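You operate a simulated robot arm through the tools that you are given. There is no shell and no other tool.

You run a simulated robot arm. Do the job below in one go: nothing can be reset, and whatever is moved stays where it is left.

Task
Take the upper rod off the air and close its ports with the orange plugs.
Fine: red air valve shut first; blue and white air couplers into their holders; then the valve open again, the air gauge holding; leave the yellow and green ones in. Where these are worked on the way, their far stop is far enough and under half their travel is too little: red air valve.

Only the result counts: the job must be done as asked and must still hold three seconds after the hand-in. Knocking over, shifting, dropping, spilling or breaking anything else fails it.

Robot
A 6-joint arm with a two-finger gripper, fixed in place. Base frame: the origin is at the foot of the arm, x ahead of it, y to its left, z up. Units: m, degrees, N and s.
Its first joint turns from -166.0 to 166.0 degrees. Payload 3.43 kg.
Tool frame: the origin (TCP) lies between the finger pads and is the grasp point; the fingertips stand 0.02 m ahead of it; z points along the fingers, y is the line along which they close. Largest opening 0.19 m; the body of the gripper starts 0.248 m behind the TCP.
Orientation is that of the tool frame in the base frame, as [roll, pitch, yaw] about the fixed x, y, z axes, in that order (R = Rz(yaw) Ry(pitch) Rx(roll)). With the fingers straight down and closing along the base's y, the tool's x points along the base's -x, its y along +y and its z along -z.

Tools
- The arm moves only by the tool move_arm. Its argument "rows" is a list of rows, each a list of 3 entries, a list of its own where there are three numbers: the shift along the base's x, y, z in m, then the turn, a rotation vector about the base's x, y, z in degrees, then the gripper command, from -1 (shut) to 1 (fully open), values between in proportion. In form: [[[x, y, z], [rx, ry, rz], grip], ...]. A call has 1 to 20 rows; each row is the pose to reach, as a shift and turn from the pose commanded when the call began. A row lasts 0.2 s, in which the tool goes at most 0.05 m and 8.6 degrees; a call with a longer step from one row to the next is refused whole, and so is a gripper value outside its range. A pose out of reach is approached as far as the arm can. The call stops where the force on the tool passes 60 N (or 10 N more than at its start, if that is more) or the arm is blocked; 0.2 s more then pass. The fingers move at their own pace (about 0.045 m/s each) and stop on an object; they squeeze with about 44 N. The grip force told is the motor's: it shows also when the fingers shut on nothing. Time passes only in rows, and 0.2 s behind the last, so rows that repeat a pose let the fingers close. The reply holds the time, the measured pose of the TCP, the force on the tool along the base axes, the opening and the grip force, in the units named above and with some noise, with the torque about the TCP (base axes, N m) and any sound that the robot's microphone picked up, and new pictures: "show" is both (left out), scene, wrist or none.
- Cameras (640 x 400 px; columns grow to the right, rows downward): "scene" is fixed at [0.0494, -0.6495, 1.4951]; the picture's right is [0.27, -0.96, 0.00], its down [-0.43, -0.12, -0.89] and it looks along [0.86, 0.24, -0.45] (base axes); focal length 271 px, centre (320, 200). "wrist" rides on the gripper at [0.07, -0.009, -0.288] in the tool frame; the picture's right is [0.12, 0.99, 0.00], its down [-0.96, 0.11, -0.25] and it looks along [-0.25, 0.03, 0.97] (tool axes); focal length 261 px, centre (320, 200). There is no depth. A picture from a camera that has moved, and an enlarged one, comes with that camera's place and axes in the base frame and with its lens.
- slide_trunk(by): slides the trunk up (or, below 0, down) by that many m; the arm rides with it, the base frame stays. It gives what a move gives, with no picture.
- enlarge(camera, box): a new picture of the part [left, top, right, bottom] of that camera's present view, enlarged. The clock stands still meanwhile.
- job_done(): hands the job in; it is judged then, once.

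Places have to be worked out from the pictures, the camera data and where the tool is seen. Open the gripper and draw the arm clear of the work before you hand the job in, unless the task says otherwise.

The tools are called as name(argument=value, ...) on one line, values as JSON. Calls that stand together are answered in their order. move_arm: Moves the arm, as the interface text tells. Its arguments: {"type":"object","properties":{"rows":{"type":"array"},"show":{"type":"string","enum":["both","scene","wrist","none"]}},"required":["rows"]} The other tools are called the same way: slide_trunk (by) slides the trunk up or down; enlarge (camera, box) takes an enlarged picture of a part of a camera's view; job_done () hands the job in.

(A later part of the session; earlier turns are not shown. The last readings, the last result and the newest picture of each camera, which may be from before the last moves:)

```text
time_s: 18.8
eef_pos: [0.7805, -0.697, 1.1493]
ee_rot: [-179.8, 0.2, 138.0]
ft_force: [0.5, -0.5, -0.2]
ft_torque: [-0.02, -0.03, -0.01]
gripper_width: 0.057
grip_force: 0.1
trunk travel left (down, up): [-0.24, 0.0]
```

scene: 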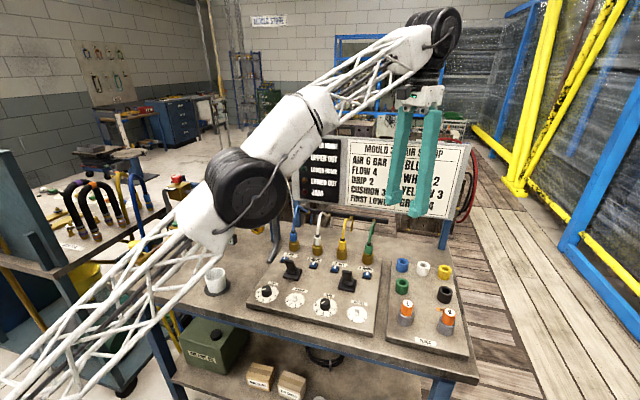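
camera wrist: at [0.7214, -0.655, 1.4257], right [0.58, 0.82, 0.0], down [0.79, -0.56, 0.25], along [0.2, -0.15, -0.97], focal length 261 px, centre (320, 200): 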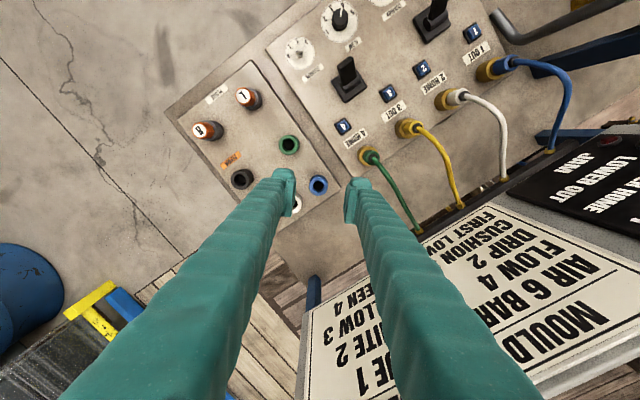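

Refined: blue holder (0.804, -0.720), port 1 (0.811, -0.335), port 2 (0.811, -0.426), L plug (0.593, -0.730), R plug (0.595, -0.828). I'll go back over port 1, turning the hand so the fingers will straddle the blue coupler clear of the nearby grey pipe.

move_arm(rows=[[[-0.02, 0.04, 0], [0, 0, 5], -0.5], [[-0.03, 0.085, 0], [0, 0, 10], -0.5], [[-0.035, 0.13, 0], [0, 0, 15], -0.5], [[-0.035, 0.175, 0], [0, 0, 20], -0.5], [[-0.035, 0.22, 0], [0, 0, 22], -0.5], [[-0.035, 0.265, 0], [0, 0, 22], -0.5], [[-0.035, 0.31, 0], [0, 0, 22], -0.5], [[-0.035, 0.35, 0], [0, 0, 22], -0.5], [[-0.035, 0.37, 0], [0, 0, 22], -0.5]], show="wrist")

```text
time_s: 20.8
eef_pos: [0.7473, -0.329, 1.1484]
ee_rot: [-179.8, 0.1, 159.9]
ft_force: [0.0, 0.6, -0.8]
ft_torque: [0.04, -0.02, -0.01]
gripper_width: 0.0475
grip_force: 0.1
trunk travel left (down, up): [-0.24, 0.0]
camera wrist: at [0.6775, -0.3117, 1.4355], right [0.23, 0.97, 0.0], down [0.94, -0.22, 0.25], along [0.24, -0.06, -0.97], focal length 261 px, centre (320, 200)
```

wrist: 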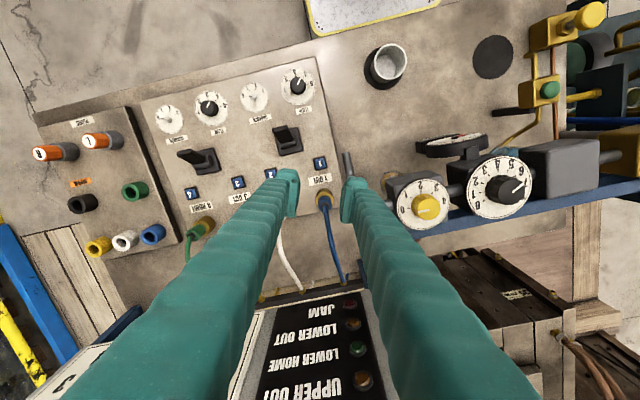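

Now I'll tilt the hand 15° outward about its closing axis, above port 1, and look again.

move_arm(rows=[[[0.015, -0.002, 0], [-1.71, -4.7, 0], -0.5], [[0.03, -0.005, 0], [-3.42, -9.4, 0], -0.5], [[0.045, -0.006, -0.01], [-5.13, -14.1, 0], -0.5], [[0.06, -0.006, -0.03], [-5.13, -14.1, 0], -0.5], [[0.06, -0.006, -0.05], [-5.13, -14.1, 0], -0.5]])

enlarge(camera="wrist", box=[260, 130, 380, 230])

enlarge(camera="scene", box=[220, 140, 380, 260])

```text
time_s: 22.0
eef_pos: [0.806, -0.3335, 1.0998]
ee_rot: [-179.8, 15.2, 160.0]
ft_force: [-0.4, -0.4, 0.7]
ft_torque: [0.05, -0.01, -0.01]
gripper_width: 0.0476
grip_force: 0.0
trunk travel left (down, up): [-0.24, 0.0]
camera wrist: at [0.6692, -0.2917, 1.3592], right [0.23, 0.97, -0.03], down [0.85, -0.19, 0.49], along [0.47, -0.14, -0.87], focal length 261 px, centre (320, 200)
```

scene: 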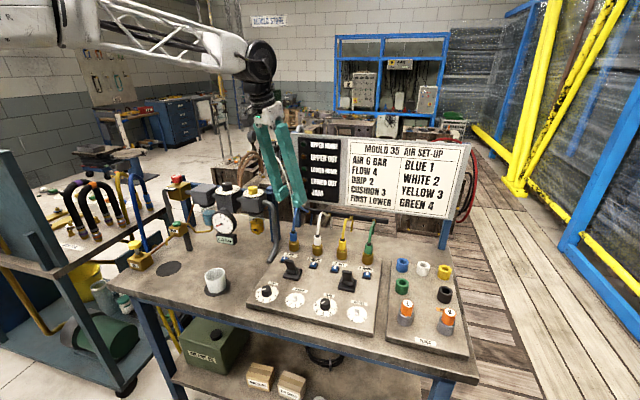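
wrist: 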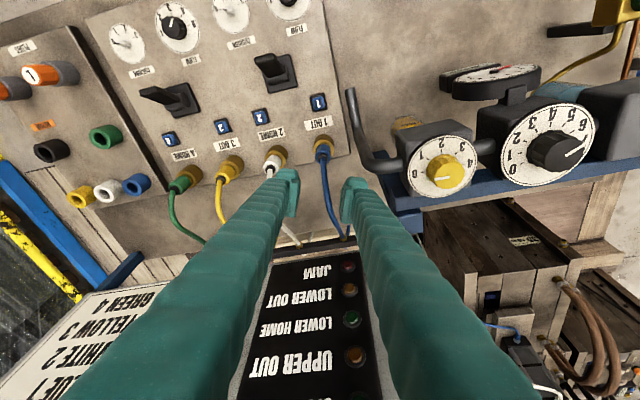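

```text
4.00 times, centred on (320, 180) of wrist
camera zoom: at [0.6692, -0.2917, 1.3592], right [0.23, 0.97, -0.03], down [0.85, -0.19, 0.49], along [0.47, -0.14, -0.87], focal length 1043 px, centre (320, 280)
```

zoom: 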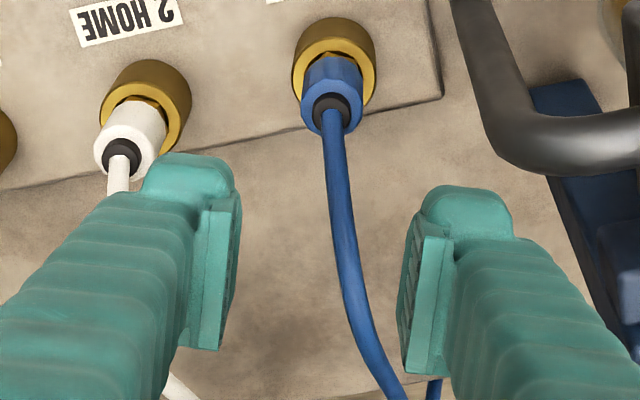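

```text
3.33 times, centred on (300, 200) of scene
camera zoom: at [0.0494, -0.6495, 1.4951], right [0.27, -0.96, 0.0], down [-0.43, -0.12, -0.89], along [0.86, 0.24, -0.45], focal length 904 px, centre (387, 200)
```

zoom: 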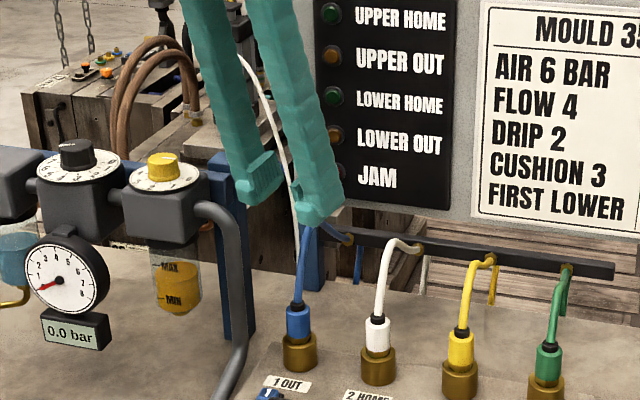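

The coupler axis reads about (0.8095, -0.333), with the hose running between the fingers. I'll descend most of the way and check clearance before closing.

move_arm(rows=[[[0.003, 0.0, -0.03], [0, 0, 0], -0.5], [[0.003, 0.0, -0.06], [0, 0, 0], -0.5], [[0.003, 0.0, -0.09], [0, 0, 0], -0.5], [[0.003, 0.0, -0.115], [0, 0, 0], -0.5], [[0.003, 0.0, -0.13], [0, 0, 0], -0.5]], show="none")

enlarge(camera="wrist", box=[260, 130, 380, 230])

enlarge(camera="scene", box=[260, 180, 360, 260])

```text
time_s: 23.2
eef_pos: [0.8082, -0.3364, 0.9669]
ee_rot: [-179.8, 15.2, 160.1]
ft_force: [-2.5, -14.0, 6.7]
ft_torque: [0.96, -0.05, 0.29]
gripper_width: 0.0413
grip_force: 0.0
trunk travel left (down, up): [-0.24, 0.0]
```

```text
4.00 times, centred on (320, 180) of wrist
camera zoom: at [0.6704, -0.2942, 1.2273], right [0.23, 0.97, -0.03], down [0.85, -0.19, 0.49], along [0.47, -0.14, -0.87], focal length 1043 px, centre (320, 280)
```

zoom: 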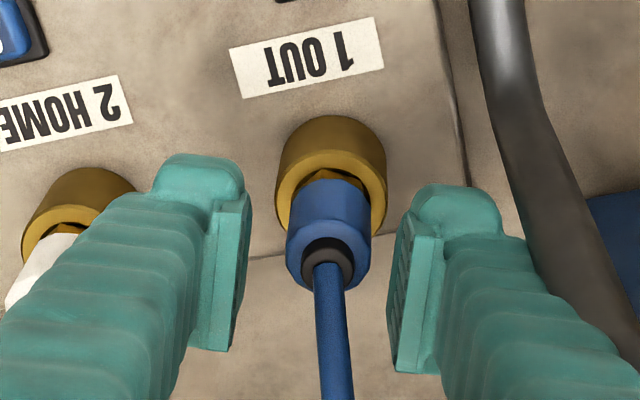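

```text
5.00 times, centred on (310, 220) of scene
camera zoom: at [0.0494, -0.6495, 1.4951], right [0.27, -0.96, 0.0], down [-0.43, -0.12, -0.89], along [0.86, 0.24, -0.45], focal length 1356 px, centre (370, 100)
```

zoom: 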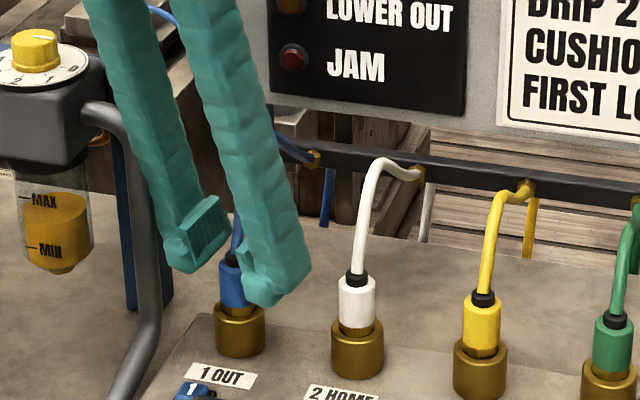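

The right finger's sleeve is leaning on the grey pipe (14 N sideways), so I'll back straight up at once. I'll then re-approach with the hand turned the other way, so that it leans away from the pipe.

move_arm(rows=[[[0, -0.002, 0.02], [0, 0, 0], -0.6], [[0, -0.002, 0.05], [0, 0, 0], -0.6], [[0, -0.002, 0.09], [0, 0, 0], -0.6], [[0, -0.002, 0.13], [0, 0, 0], -0.6], [[0, -0.002, 0.14], [0, 0, 8], -0.6], [[0, -0.002, 0.14], [0, 0, 16], -0.6], [[0, -0.002, 0.14], [0, 0, 24], -0.6], [[0, -0.002, 0.14], [0, 0, 32], -0.6], [[0, -0.002, 0.14], [0, 0, 40], -0.6], [[0, -0.002, 0.14], [0, 0, 40], -0.6]])

enlarge(camera="wrist", box=[260, 130, 380, 230])

enlarge(camera="scene", box=[180, 160, 310, 270])

```text
time_s: 25.4
eef_pos: [0.8094, -0.3351, 1.1106]
ee_rot: [-179.7, 15.2, -159.9]
ft_force: [1.0, -0.6, -1.1]
ft_torque: [0.02, 0.0, 0.02]
gripper_width: 0.0381
grip_force: 0.0
trunk travel left (down, up): [-0.24, 0.0]
camera wrist: at [0.6772, -0.3921, 1.3696], right [-0.45, 0.89, -0.03], down [0.77, 0.41, 0.49], along [0.45, 0.19, -0.87], focal length 261 px, centre (320, 200)
```

scene: 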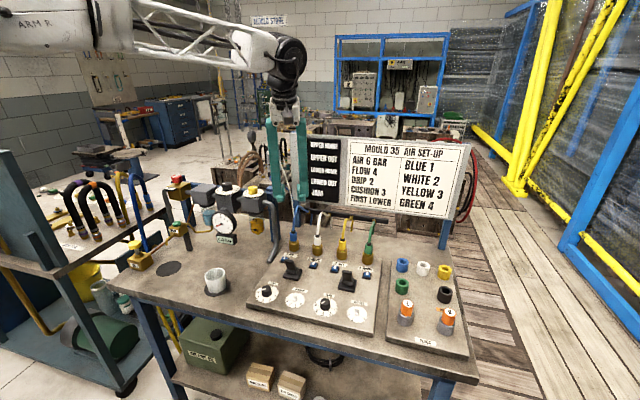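
wrist: 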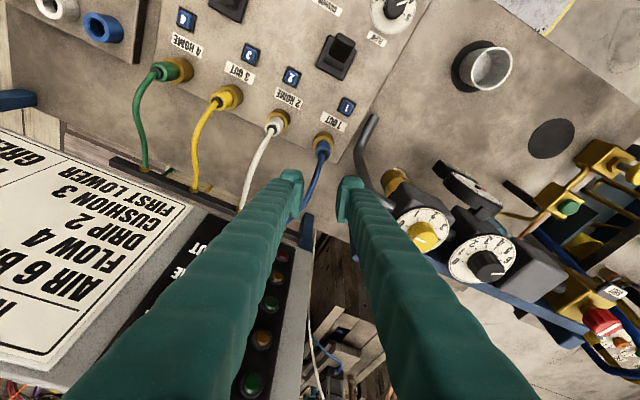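

```text
4.00 times, centred on (320, 180) of wrist
camera zoom: at [0.6772, -0.3921, 1.3696], right [-0.45, 0.89, -0.03], down [0.77, 0.41, 0.49], along [0.45, 0.19, -0.87], focal length 1043 px, centre (320, 280)
```

zoom: 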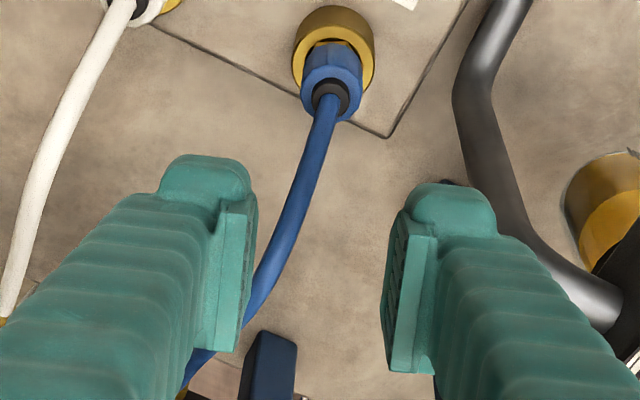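

```text
3.64 times, centred on (245, 215) of scene
camera zoom: at [0.0494, -0.6495, 1.4951], right [0.27, -0.96, 0.0], down [-0.43, -0.12, -0.89], along [0.86, 0.24, -0.45], focal length 986 px, centre (593, 146)
```

zoom: 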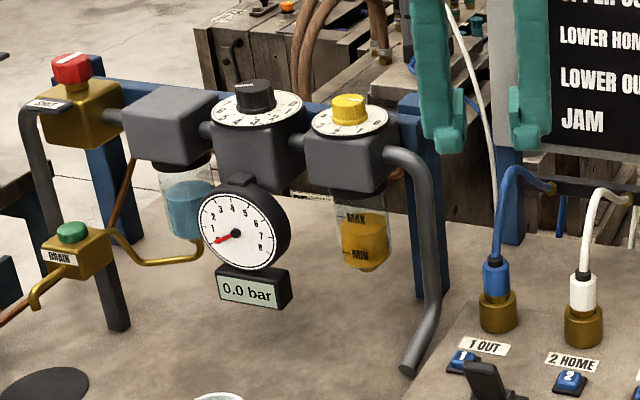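

The pipe looks unmoved. From this side the coupler axis reads (0.811, -0.333); descending again with the narrower opening and watching the forces.

move_arm(rows=[[[0.0015, 0.0015, -0.04], [0, 0, 0], -0.6], [[0.0015, 0.0015, -0.08], [0, 0, 0], -0.6], [[0.0015, 0.0015, -0.11], [0, 0, 0], -0.6], [[0.0015, 0.0015, -0.13], [0, 0, 0], -0.6], [[0.0015, 0.0015, -0.14], [0, 0, 0], -0.6]], show="none")

enlarge(camera="wrist", box=[260, 130, 380, 230])

enlarge(camera="scene", box=[260, 180, 360, 260])

```text
time_s: 26.6
eef_pos: [0.8094, -0.3341, 0.9706]
ee_rot: [-179.8, 15.2, -160.0]
ft_force: [-0.6, 0.3, -0.5]
ft_torque: [0.0, 0.02, 0.03]
gripper_width: 0.0383
grip_force: 0.0
trunk travel left (down, up): [-0.24, 0.0]
```

```text
4.00 times, centred on (320, 180) of wrist
camera zoom: at [0.6777, -0.3915, 1.2303], right [-0.45, 0.89, -0.03], down [0.77, 0.4, 0.49], along [0.45, 0.19, -0.87], focal length 1043 px, centre (320, 280)
```

zoom: 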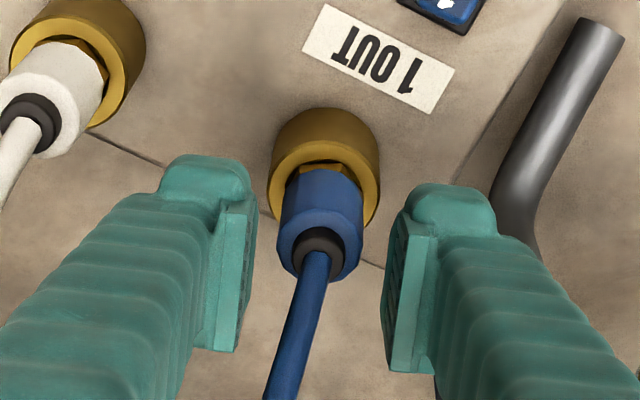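

```text
5.00 times, centred on (310, 220) of scene
camera zoom: at [0.0494, -0.6495, 1.4951], right [0.27, -0.96, 0.0], down [-0.43, -0.12, -0.89], along [0.86, 0.24, -0.45], focal length 1356 px, centre (370, 100)
```

zoom: 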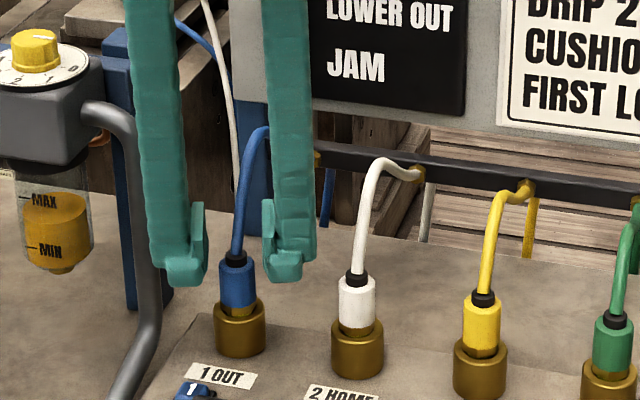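

No contact forces and the coupler is centred between the pads. Lowering the last 29 mm and closing on the blue body.

move_arm(rows=[[[0.001, 0, -0.01], [0, 0, 0], -0.6], [[0.001, 0, -0.02], [0, 0, 0], -0.6], [[0.001, 0, -0.028], [0, 0, 0], -0.6], [[0.001, 0, -0.028], [0, 0, 0], -0.8], [[0.001, 0, -0.028], [0, 0, 0], -1], [[0.001, 0, -0.028], [0, 0, 0], -1], [[0.001, 0, -0.028], [0, 0, 0], -1]], show="none")

enlarge(camera="wrist", box=[260, 130, 380, 230])

enlarge(camera="scene", box=[260, 180, 360, 260])

```text
time_s: 28.2
eef_pos: [0.8121, -0.3349, 0.9422]
ee_rot: [-179.9, 15.2, -160.0]
ft_force: [0.1, -0.2, -1.9]
ft_torque: [-0.01, -0.02, 0.0]
gripper_width: 0.0232
grip_force: 44.0
trunk travel left (down, up): [-0.24, 0.0]
```

```text
4.00 times, centred on (320, 180) of wrist
camera zoom: at [0.6798, -0.3917, 1.2015], right [-0.45, 0.89, -0.03], down [0.77, 0.4, 0.49], along [0.45, 0.19, -0.87], focal length 1043 px, centre (320, 280)
```

zoom: 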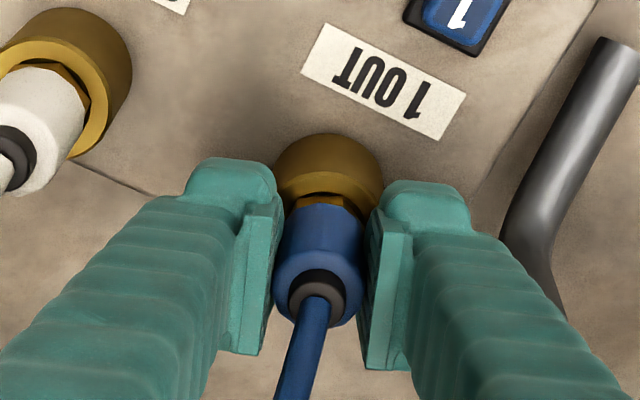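

```text
5.00 times, centred on (310, 220) of scene
camera zoom: at [0.0494, -0.6495, 1.4951], right [0.27, -0.96, 0.0], down [-0.43, -0.12, -0.89], along [0.86, 0.24, -0.45], focal length 1356 px, centre (370, 100)
```

zoom: 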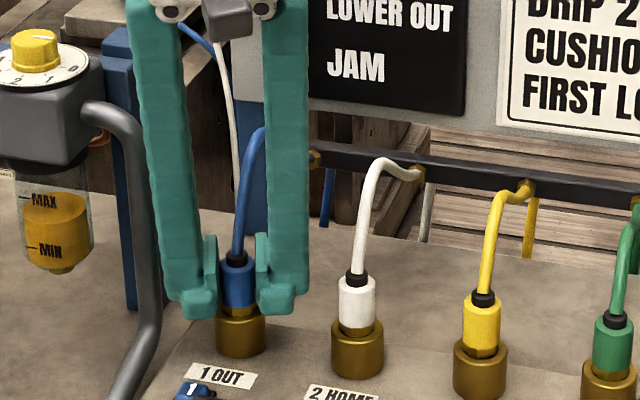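

Gripped at 23 mm with no side load. Now a slow straight pull upward to see how it releases.

move_arm(rows=[[[0, 0, 0.003], [0, 0, 0], -1], [[0, 0, 0.006], [0, 0, 0], -1], [[0, 0, 0.01], [0, 0, 0], -1], [[0, 0, 0.015], [0, 0, 0], -1]], show="none")

enlarge(camera="scene", box=[260, 180, 360, 260])

```text
time_s: 29.2
eef_pos: [0.8121, -0.3365, 0.9568]
ee_rot: [-179.9, 15.1, -160.1]
ft_force: [-1.3, -0.5, -35.3]
ft_torque: [-0.03, 0.1, -0.01]
gripper_width: 0.0237
grip_force: 43.7
trunk travel left (down, up): [-0.24, 0.0]
```

```text
5.00 times, centred on (310, 220) of scene
camera zoom: at [0.0494, -0.6495, 1.4951], right [0.27, -0.96, 0.0], down [-0.43, -0.12, -0.89], along [0.86, 0.24, -0.45], focal length 1356 px, centre (370, 100)
```

zoom: 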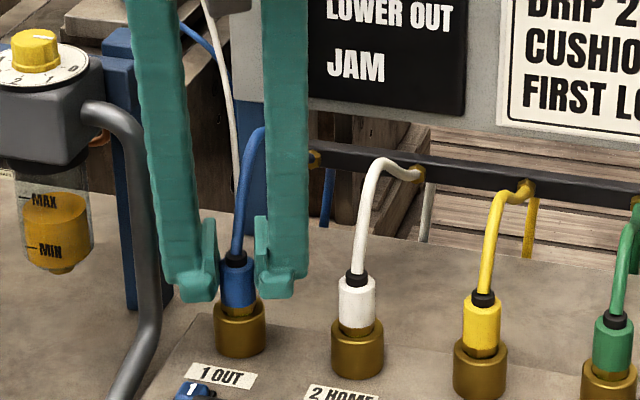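

The fingers slid up the coupler (35 N) while it stayed seated, so it's latched. I'll re-grip at full depth and see whether it turns in its socket.

move_arm(rows=[[[0, 0, 0], [0, 0, 0], -0.6], [[0, 0, 0], [0, 0, 0], -0.6], [[0, 0, -0.008], [0, 0, 0], -0.6], [[0, 0, -0.015], [0, 0, 0], -0.6], [[0, 0, -0.015], [0, 0, 0], -1], [[0, 0, -0.015], [0, 0, 0], -1], [[0, 0, -0.015], [0, 0, 0], -1], [[0, 0, -0.015], [0, 0, 0], -1], [[0, 0, -0.015], [0, 0, 4], -1], [[0, 0, -0.015], [0, 0, 8], -1]], show="none")

enlarge(camera="wrist", box=[260, 130, 380, 230])

enlarge(camera="scene", box=[270, 200, 350, 260])

```text
time_s: 31.4
eef_pos: [0.8098, -0.3352, 0.9419]
ee_rot: [-179.7, 15.3, -152.0]
ft_force: [5.3, -1.7, 4.4]
ft_torque: [-0.06, -0.23, -0.05]
gripper_width: 0.0237
grip_force: 44.6
trunk travel left (down, up): [-0.24, 0.0]
```

```text
4.00 times, centred on (320, 180) of wrist
camera zoom: at [0.6875, -0.4082, 1.2023], right [-0.57, 0.82, -0.03], down [0.71, 0.51, 0.49], along [0.42, 0.25, -0.87], focal length 1043 px, centre (320, 280)
```

zoom: 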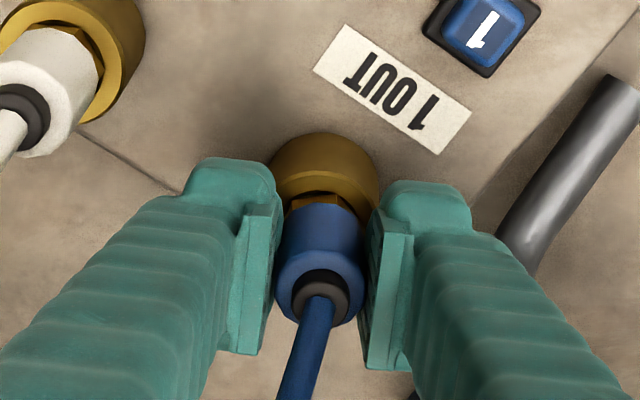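

```text
6.67 times, centred on (310, 230) of scene
camera zoom: at [0.0494, -0.6495, 1.4951], right [0.27, -0.96, 0.0], down [-0.43, -0.12, -0.89], along [0.86, 0.24, -0.45], focal length 1808 px, centre (387, 0)
```

zoom: 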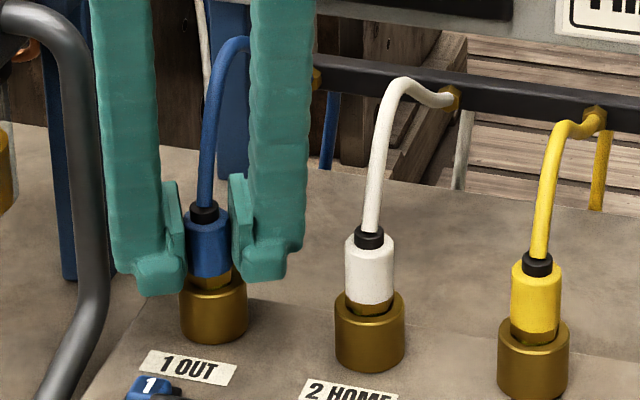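

It turns with almost no torque, so twisting is possible. I'll continue counter-clockwise and watch for a stop.

move_arm(rows=[[[0, 0, 0], [0, 0, 7], -1], [[0, 0, 0], [0, 0, 14], -1], [[0, 0, 0], [0, 0, 21], -1], [[0, 0, 0], [0, 0, 28], -1]], show="none")

enlarge(camera="wrist", box=[260, 130, 380, 230])

enlarge(camera="scene", box=[270, 200, 350, 260])

```text
time_s: 32.4
eef_pos: [0.8105, -0.3344, 0.9421]
ee_rot: [-179.8, 15.2, -123.9]
ft_force: [5.0, -3.3, 15.5]
ft_torque: [-0.07, -0.24, -0.05]
gripper_width: 0.0236
grip_force: 44.1
trunk travel left (down, up): [-0.24, 0.0]
```

```text
4.00 times, centred on (320, 180) of wrist
camera zoom: at [0.7365, -0.458, 1.2024], right [-0.89, 0.46, -0.04], down [0.38, 0.78, 0.49], along [0.25, 0.42, -0.87], focal length 1043 px, centre (320, 280)
```

zoom: 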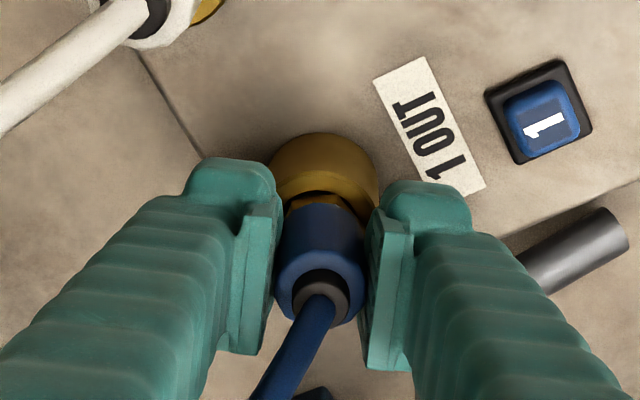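

```text
6.67 times, centred on (310, 230) of scene
camera zoom: at [0.0494, -0.6495, 1.4951], right [0.27, -0.96, 0.0], down [-0.43, -0.12, -0.89], along [0.86, 0.24, -0.45], focal length 1808 px, centre (387, 0)
```

zoom: 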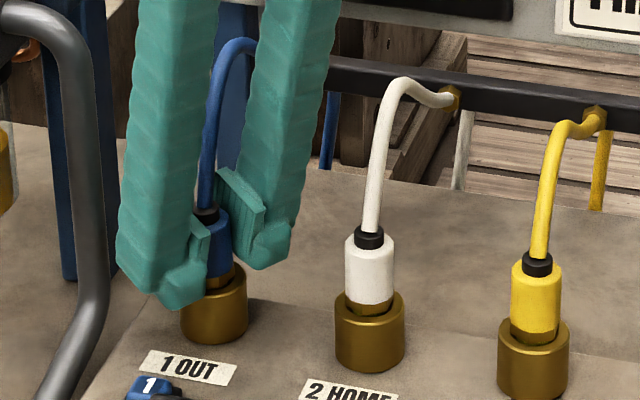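

Still turning freely, with some upward push on the tool. I'll try a gentle pull at this angle.

move_arm(rows=[[[0, 0, 0.002], [0, 0, 0], -1], [[0, 0, 0.004], [0, 0, 0], -1], [[0, 0, 0.006], [0, 0, 0], -1]], show="none")

enlarge(camera="scene", box=[270, 200, 350, 260])

```text
time_s: 33.2
eef_pos: [0.8097, -0.3353, 0.9431]
ee_rot: [179.9, 15.1, -124.1]
ft_force: [0.6, -1.7, -36.0]
ft_torque: [-0.11, 0.01, -0.03]
gripper_width: 0.0238
grip_force: 43.8
trunk travel left (down, up): [-0.24, 0.0]
```

```text
6.67 times, centred on (310, 230) of scene
camera zoom: at [0.0494, -0.6495, 1.4951], right [0.27, -0.96, 0.0], down [-0.43, -0.12, -0.89], along [0.86, 0.24, -0.45], focal length 1808 px, centre (387, 0)
```

zoom: 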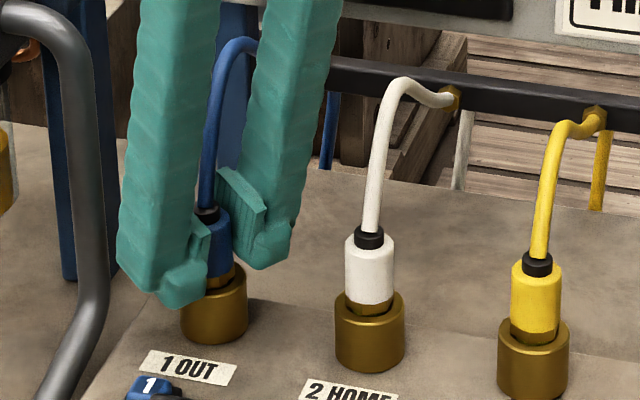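

Still held at 36 N. I'll look closely at a coupler and the numbered button for hints about the latch.

enlarge(camera="scene", box=[308, 228, 332, 262])

enlarge(camera="scene", box=[280, 235, 310, 270])

enlarge(camera="wrist", box=[230, 120, 310, 160])

enlarge(camera="wrist", box=[350, 130, 410, 180])

```text
11.76 times, centred on (320, 245) of scene
camera zoom: at [0.0494, -0.6495, 1.4951], right [0.27, -0.96, 0.0], down [-0.43, -0.12, -0.89], along [0.86, 0.24, -0.45], focal length 3191 px, centre (320, -329)
```

zoom: 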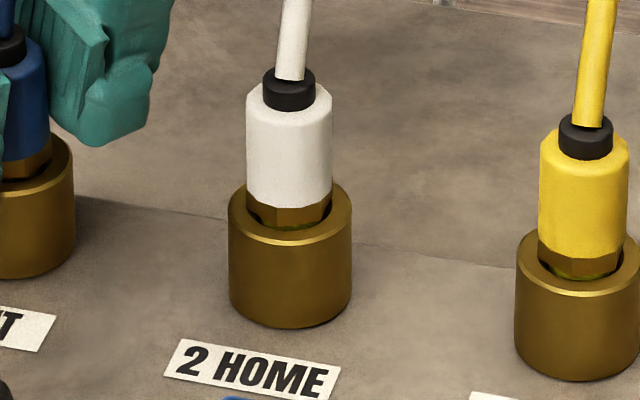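

```text
11.43 times, centred on (295, 252) of scene
camera zoom: at [0.0494, -0.6495, 1.4951], right [0.27, -0.96, 0.0], down [-0.43, -0.12, -0.89], along [0.86, 0.24, -0.45], focal length 3100 px, centre (606, -400)
```

zoom: 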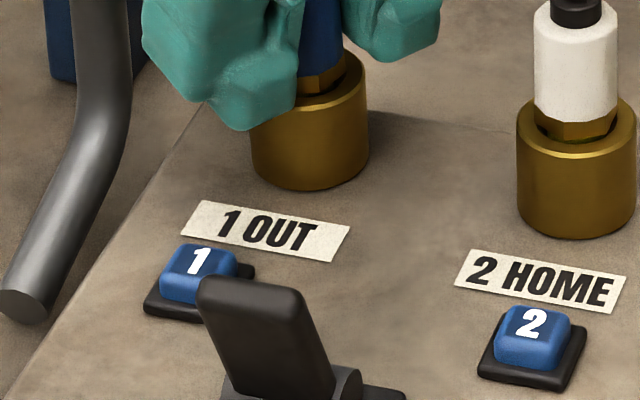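

```text
8.00 times, centred on (270, 140) of wrist
camera zoom: at [0.7382, -0.4585, 1.2027], right [-0.89, 0.46, -0.03], down [0.39, 0.78, 0.49], along [0.25, 0.42, -0.87], focal length 2085 px, centre (720, 680)
```

zoom: 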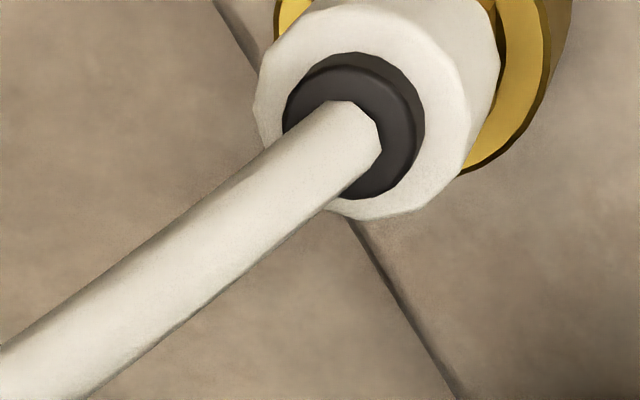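

```text
8.00 times, centred on (380, 155) of wrist
camera zoom: at [0.7382, -0.4585, 1.2027], right [-0.89, 0.46, -0.03], down [0.39, 0.78, 0.49], along [0.25, 0.42, -0.87], focal length 2085 px, centre (-160, 560)
```

zoom: 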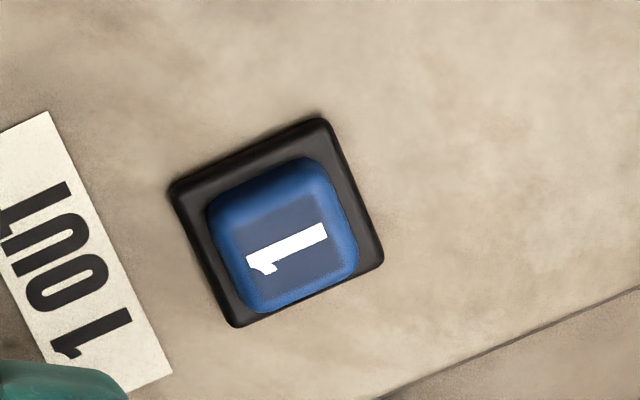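

No visible slot marks. I'll ease the pull and keep turning counter-clockwise toward 90° to rule out a bayonet lock.

move_arm(rows=[[[0, 0, -0.005], [0, 0, 0], -1], [[0, 0, -0.005], [0, 0, 8], -1], [[0, 0, -0.005], [0, 0, 16], -1], [[0, 0, -0.005], [0, 0, 24], -1], [[0, 0, -0.005], [0, 0, 32], -1], [[0, 0, -0.005], [0, 0, 40], -1], [[0, 0, -0.005], [0, 0, 48], -1], [[0, 0, -0.005], [0, 0, 54], -1], [[0, 0, -0.002], [0, 0, 54], -1], [[0, 0, 0.0], [0, 0, 54], -1]], show="none")

enlarge(camera="scene", box=[270, 200, 350, 260])

enlarge(camera="wrist", box=[260, 130, 380, 230])

```text
time_s: 35.4
eef_pos: [0.811, -0.3336, 0.9444]
ee_rot: [-180.0, 15.4, -70.0]
ft_force: [4.5, -12.9, -28.5]
ft_torque: [-0.54, -0.18, -0.12]
gripper_width: 0.0238
grip_force: 44.2
trunk travel left (down, up): [-0.24, 0.0]
```

```text
6.67 times, centred on (310, 230) of scene
camera zoom: at [0.0494, -0.6495, 1.4951], right [0.27, -0.96, 0.0], down [-0.43, -0.12, -0.89], along [0.86, 0.24, -0.45], focal length 1808 px, centre (387, 0)
```

zoom: 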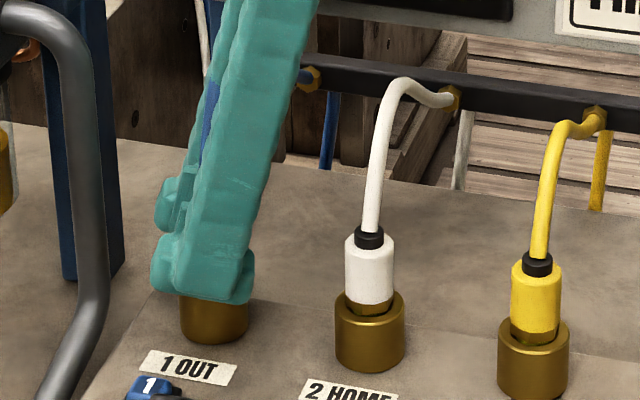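

```text
4.00 times, centred on (320, 180) of wrist
camera zoom: at [0.8689, -0.4661, 1.203], right [-0.89, -0.45, -0.03], down [-0.4, 0.77, 0.49], along [-0.2, 0.45, -0.87], focal length 1043 px, centre (320, 280)
```

zoom: 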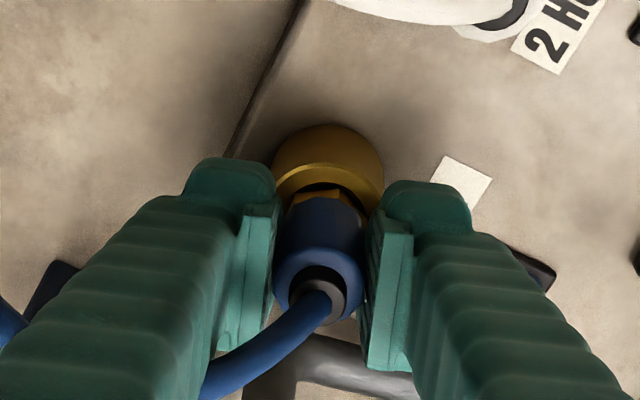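

No stop and still held at 90°. I need to know whether the coupler really turned or the fingers slid round it, so I'll enlarge the grip.

enlarge(camera="wrist", box=[302, 155, 342, 185])

move_arm(rows=[[[0, 0, -0.003], [0, 0, 0], -1], [[0, 0, -0.003], [0, 0, -7], -1], [[0, 0, -0.003], [0, 0, -14], -1], [[0, 0, -0.003], [0, 0, -22], -1]], show="none")

enlarge(camera="wrist", box=[302, 155, 342, 185])

```text
13.33 times, centred on (322, 170) of wrist
camera zoom: at [0.8689, -0.4661, 1.203], right [-0.89, -0.45, -0.03], down [-0.4, 0.77, 0.49], along [-0.2, 0.45, -0.87], focal length 3475 px, centre (293, 600)
```

zoom: 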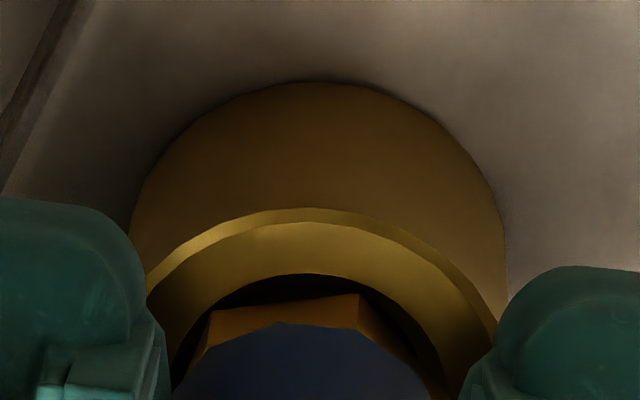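

```text
time_s: 36.4
eef_pos: [0.8108, -0.333, 0.9442]
ee_rot: [-179.9, 15.2, -92.2]
ft_force: [3.3, 6.0, -13.5]
ft_torque: [0.39, -0.1, -0.02]
gripper_width: 0.0236
grip_force: 43.9
trunk travel left (down, up): [-0.24, 0.0]
```

```text
13.33 times, centred on (322, 170) of wrist
camera zoom: at [0.8134, -0.4772, 1.2038], right [-1.0, -0.08, -0.03], down [-0.08, 0.87, 0.49], along [-0.01, 0.49, -0.87], focal length 3475 px, centre (293, 600)
```

zoom: 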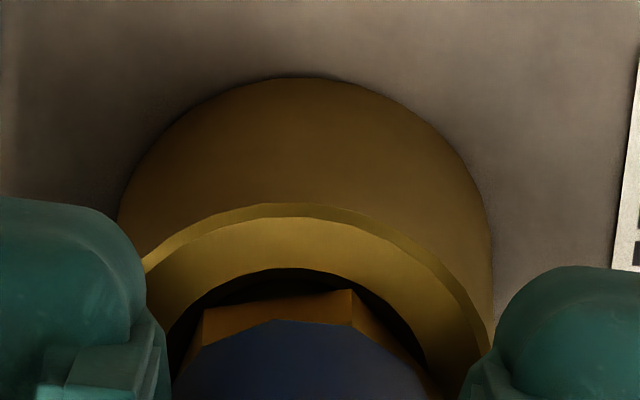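

The hex nut follows the fingers, so the coupler does swivel freely and counter-clockwise doesn't unlock it. I'll swing it back past the start to about 35° clockwise and pull gently there.

move_arm(rows=[[[0, 0, -0.002], [0, 0, -8], -1], [[0, 0, -0.002], [0, 0, -16], -1], [[0, 0, -0.002], [0, 0, -24], -1], [[0, 0, -0.002], [0, 0, -32], -1], [[0, 0, -0.002], [0, 0, -40], -1], [[0, 0, -0.002], [0, 0, -48], -1], [[0, 0, -0.002], [0, 0, -56], -1], [[0, 0, -0.002], [0, 0, -64], -1], [[0, 0, -0.002], [0, 0, -72], -1], [[0, 0, -0.002], [0, 0, -80], -1], [[0, 0, -0.002], [0, 0, -88], -1], [[0, 0, -0.002], [0, 0, -96], -1], [[0, 0, -0.002], [0, 0, -103], -1], [[0, 0, 0.001], [0, 0, -103], -1], [[0, 0, 0.003], [0, 0, -103], -1]], show="none")

enlarge(camera="scene", box=[270, 200, 350, 260])

enlarge(camera="wrist", box=[260, 130, 380, 230])

```text
time_s: 39.6
eef_pos: [0.8113, -0.334, 0.9427]
ee_rot: [-179.9, 14.9, 165.0]
ft_force: [13.6, -3.3, -25.5]
ft_torque: [-0.12, -0.56, 0.01]
gripper_width: 0.0237
grip_force: 43.2
trunk travel left (down, up): [-0.24, 0.0]
```

```text
6.67 times, centred on (310, 230) of scene
camera zoom: at [0.0494, -0.6495, 1.4951], right [0.27, -0.96, 0.0], down [-0.43, -0.12, -0.89], along [0.86, 0.24, -0.45], focal length 1808 px, centre (387, 0)
```

zoom: 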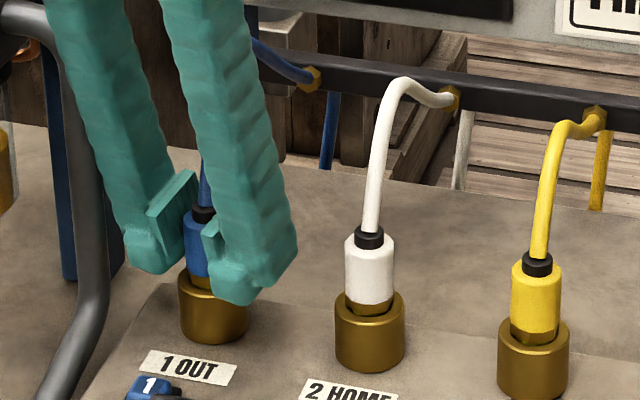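

```text
4.00 times, centred on (320, 180) of wrist
camera zoom: at [0.6714, -0.3049, 1.2029], right [0.15, 0.99, -0.03], down [0.87, -0.11, 0.49], along [0.48, -0.1, -0.87], focal length 1043 px, centre (320, 280)
```

zoom: 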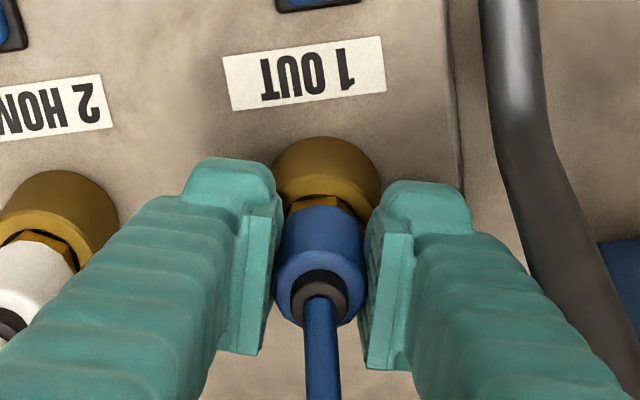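

Still latched both ways, so the blue numbered button by each port is the likely release. I'll let go, rise clear and straighten the hand to press button 1, which I place at about (0.7385, -0.326, 0.89).

move_arm(rows=[[[0, 0, -0.004], [0, 0, 0], -1], [[0, 0, -0.004], [0, 0, 0], -0.68], [[0, 0, -0.004], [0, 0, 0], -0.68], [[0, 0, -0.004], [0, 0, 0], -0.68], [[0, 0, 0.02], [0, 0, 0], -0.68], [[0, 0, 0.06], [0, 0, 0], -0.68], [[0, 0, 0.1], [0, 0, 0], -0.68], [[0, 0, 0.14], [0, 0, 0], -0.68], [[0, 0, 0.14], [1.29, 4.83, 0], -0.68], [[0, 0, 0.14], [2.59, 9.66, 0], -0.68], [[0, 0, 0.14], [3.88, 14.49, 0], -0.68]], show="none")

enlarge(camera="scene", box=[260, 180, 360, 260])

```text
time_s: 42.0
eef_pos: [0.8107, -0.3337, 1.0876]
ee_rot: [-179.8, 0.2, 165.0]
ft_force: [-0.6, -0.4, 0.1]
ft_torque: [-0.01, -0.11, 0.01]
gripper_width: 0.0306
grip_force: 0.1
trunk travel left (down, up): [-0.24, 0.0]
```

```text
5.00 times, centred on (310, 220) of scene
camera zoom: at [0.0494, -0.6495, 1.4951], right [0.27, -0.96, 0.0], down [-0.43, -0.12, -0.89], along [0.86, 0.24, -0.45], focal length 1356 px, centre (370, 100)
```

zoom: 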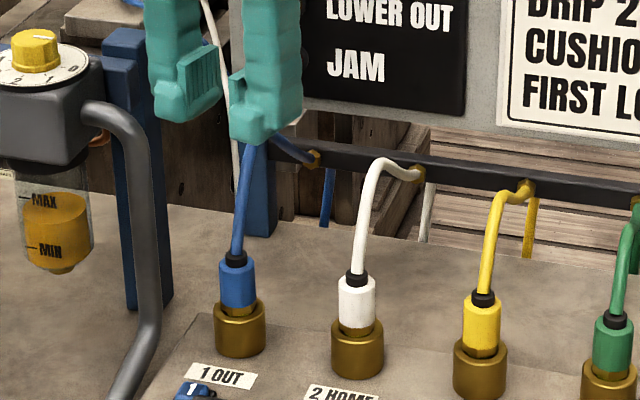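

The coupler is unharmed and still seated. Moving over button 1 with fingers shut, stopping short to check alignment.

move_arm(rows=[[[-0.03, 0.003, 0], [0, 0, 7], -0.8], [[-0.06, 0.006, 0], [0, 0, 15], -1], [[-0.072, 0.008, -0.01], [0, 0, 15], -1], [[-0.072, 0.008, -0.05], [0, 0, 15], -1], [[-0.072, 0.008, -0.09], [0, 0, 15], -1], [[-0.072, 0.008, -0.13], [0, 0, 15], -1], [[-0.072, 0.008, -0.145], [0, 0, 15], -1], [[-0.072, 0.008, -0.145], [0, 0, 15], -1]], show="none")

enlarge(camera="wrist", box=[260, 120, 380, 220])

enlarge(camera="scene", box=[250, 200, 350, 280])

```text
time_s: 43.8
eef_pos: [0.7361, -0.3266, 0.9445]
ee_rot: [-179.8, 0.2, -180.0]
ft_force: [0.4, -0.1, 0.6]
ft_torque: [0.02, -0.01, -0.01]
gripper_width: 0.0
grip_force: 35.1
trunk travel left (down, up): [-0.24, 0.0]
```

```text
4.00 times, centred on (320, 170) of wrist
camera zoom: at [0.6661, -0.3359, 1.2326], right [-0.12, 0.99, 0.0], down [0.96, 0.12, 0.25], along [0.25, 0.03, -0.97], focal length 1043 px, centre (320, 320)
```

zoom: 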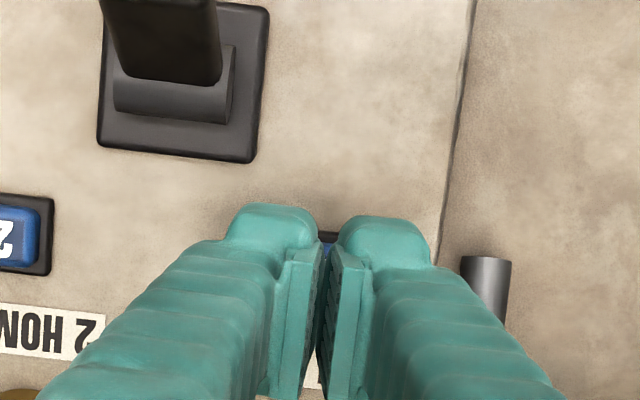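

```text
5.00 times, centred on (300, 240) of scene
camera zoom: at [0.0494, -0.6495, 1.4951], right [0.27, -0.96, 0.0], down [-0.43, -0.12, -0.89], along [0.86, 0.24, -0.45], focal length 1356 px, centre (420, 0)
```

zoom: 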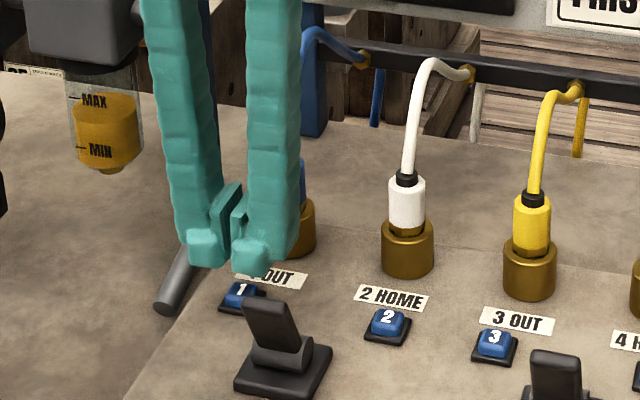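

The fingertips are over button 1 (its bezel edge just shows past the tips). Pressing down gently in small steps.

move_arm(rows=[[[0.001, 0, -0.015], [0, 0, 0], -1], [[0.001, 0, -0.024], [0, 0, 0], -1], [[0.001, 0, -0.03], [0, 0, 0], -1], [[0.001, 0, -0.034], [0, 0, 0], -1], [[0.001, 0, -0.037], [0, 0, 0], -1]], show="none")

enlarge(camera="scene", box=[250, 200, 350, 280])

```text
time_s: 45.0
eef_pos: [0.7392, -0.3258, 0.9078]
ee_rot: [-179.8, 0.3, -180.0]
ft_force: [-8.8, 3.3, 25.7]
ft_torque: [-0.02, 0.28, -0.07]
gripper_width: 0.006
grip_force: 34.5
trunk travel left (down, up): [-0.24, 0.0]
heard: click
```

```text
5.00 times, centred on (300, 240) of scene
camera zoom: at [0.0494, -0.6495, 1.4951], right [0.27, -0.96, 0.0], down [-0.43, -0.12, -0.89], along [0.86, 0.24, -0.45], focal length 1356 px, centre (420, 0)
```

zoom: 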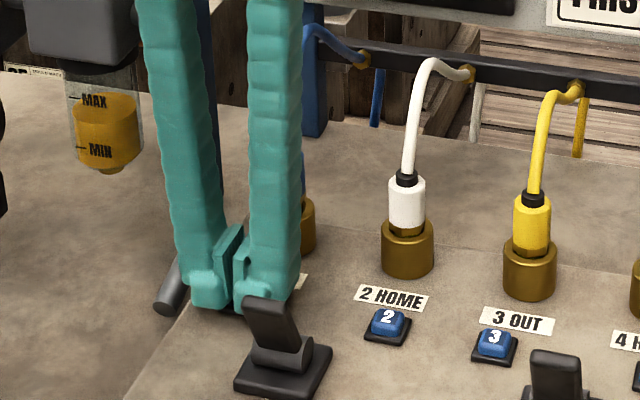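

A click was heard, so the button did something. Rising straight up to look at the blue coupler.

move_arm(rows=[[[0, 0, 0.01], [0, 0, 0], -1], [[0, 0, 0.03], [0, 0, 0], -1], [[0, 0, 0.07], [0, 0, 0], -0.7], [[0, 0, 0.12], [0, 0, 0], -0.6], [[0, 0, 0.165], [0, 0, 0], -0.6], [[0, 0, 0.19], [0, 0, 0], -0.6]], show="wrist")

enlarge(camera="scene", box=[250, 200, 350, 280])

```text
time_s: 46.4
eef_pos: [0.7392, -0.3265, 1.0969]
ee_rot: [-179.8, 0.2, 179.9]
ft_force: [-0.1, -0.5, -0.4]
ft_torque: [0.0, -0.01, 0.01]
gripper_width: 0.038
grip_force: 0.0
trunk travel left (down, up): [-0.24, 0.0]
camera wrist: at [0.6686, -0.3339, 1.3851], right [-0.12, 0.99, 0.0], down [0.96, 0.12, 0.25], along [0.25, 0.03, -0.97], focal length 261 px, centre (320, 200)
```

wrist: 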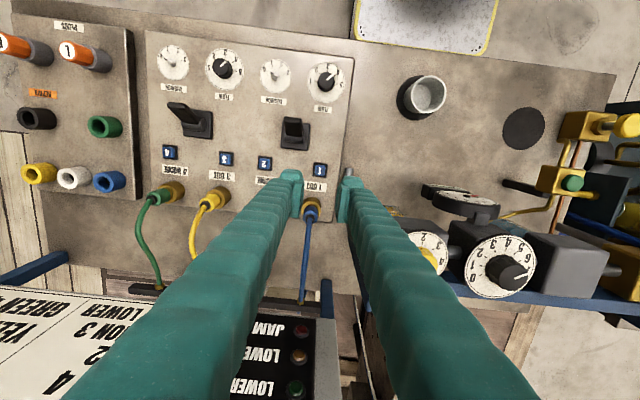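

```text
5.00 times, centred on (300, 240) of scene
camera zoom: at [0.0494, -0.6495, 1.4951], right [0.27, -0.96, 0.0], down [-0.43, -0.12, -0.89], along [0.86, 0.24, -0.45], focal length 1356 px, centre (420, 0)
```

zoom: 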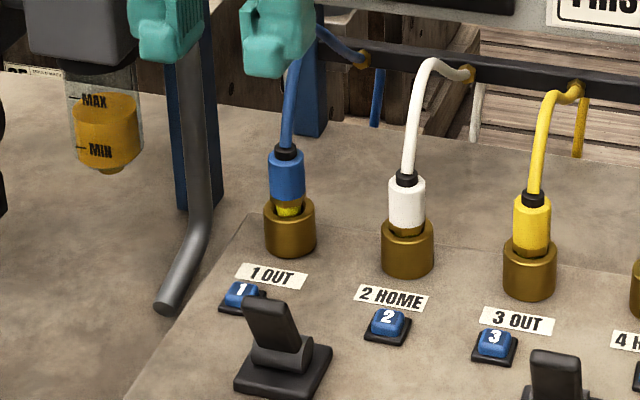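

The blue coupler has popped up about 5 mm: the button is the latch release. I'll bring the hand back over it, turned 20° and tilted 15° as before.

move_arm(rows=[[[0.02, -0.002, 0.005], [0, 0, 7], -0.6], [[0.045, -0.004, 0.01], [0, 0, 14], -0.6], [[0.071, -0.0075, 0.01], [0, 0, 20], -0.6], [[0.071, -0.0075, 0.01], [0, 0, 20], -0.6]], show="none")

move_arm(rows=[[[0, 0, 0], [1.71, -4.7, 0], -0.6], [[0, 0, 0], [3.42, -9.4, 0], -0.6], [[0, 0, 0], [5.13, -14.1, 0], -0.6], [[0, 0, -0.04], [5.13, -14.1, 0], -0.6], [[0, 0, -0.08], [5.13, -14.1, 0], -0.6], [[0, 0, -0.115], [5.13, -14.1, 0], -0.6], [[0, 0, -0.125], [5.13, -14.1, 0], -0.6]], show="none")

enlarge(camera="wrist", box=[260, 130, 380, 230])

enlarge(camera="scene", box=[260, 180, 360, 260])

```text
time_s: 47.4
eef_pos: [0.8104, -0.3369, 1.1048]
ee_rot: [-179.9, 0.2, -160.0]
ft_force: [0.5, -0.4, -0.4]
ft_torque: [0.0, 0.02, -0.02]
gripper_width: 0.0378
grip_force: 0.1
trunk travel left (down, up): [-0.24, 0.0]
```

```text
time_s: 49.0
eef_pos: [0.8116, -0.3346, 0.9808]
ee_rot: [-179.9, 15.2, -160.1]
ft_force: [0.7, 0.0, -0.2]
ft_torque: [0.02, 0.01, 0.03]
gripper_width: 0.038
grip_force: 0.0
trunk travel left (down, up): [-0.24, 0.0]
```

```text
4.00 times, centred on (320, 180) of wrist
camera zoom: at [0.6793, -0.3898, 1.2398], right [-0.45, 0.89, -0.03], down [0.77, 0.4, 0.49], along [0.45, 0.19, -0.87], focal length 1043 px, centre (320, 280)
```

zoom: 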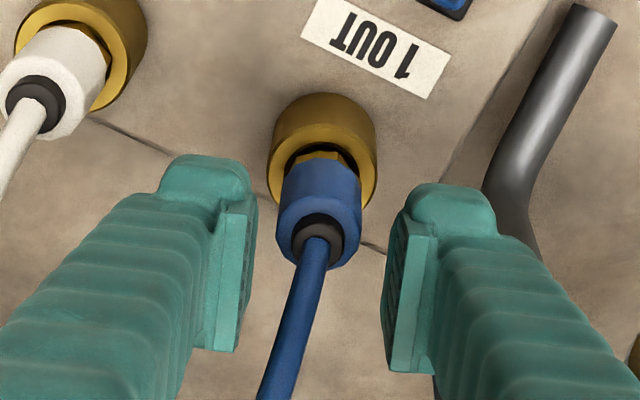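

```text
5.00 times, centred on (310, 220) of scene
camera zoom: at [0.0494, -0.6495, 1.4951], right [0.27, -0.96, 0.0], down [-0.43, -0.12, -0.89], along [0.86, 0.24, -0.45], focal length 1356 px, centre (370, 100)
```

zoom: 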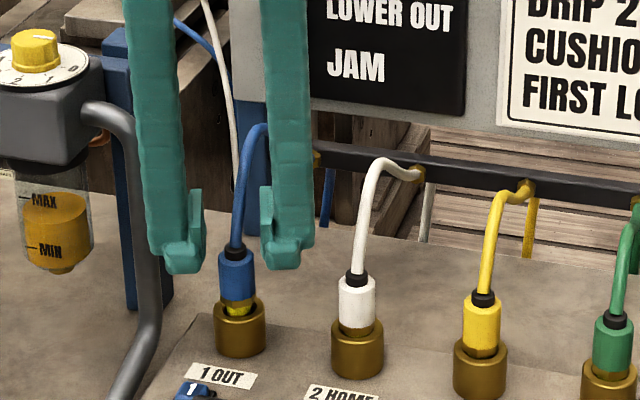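

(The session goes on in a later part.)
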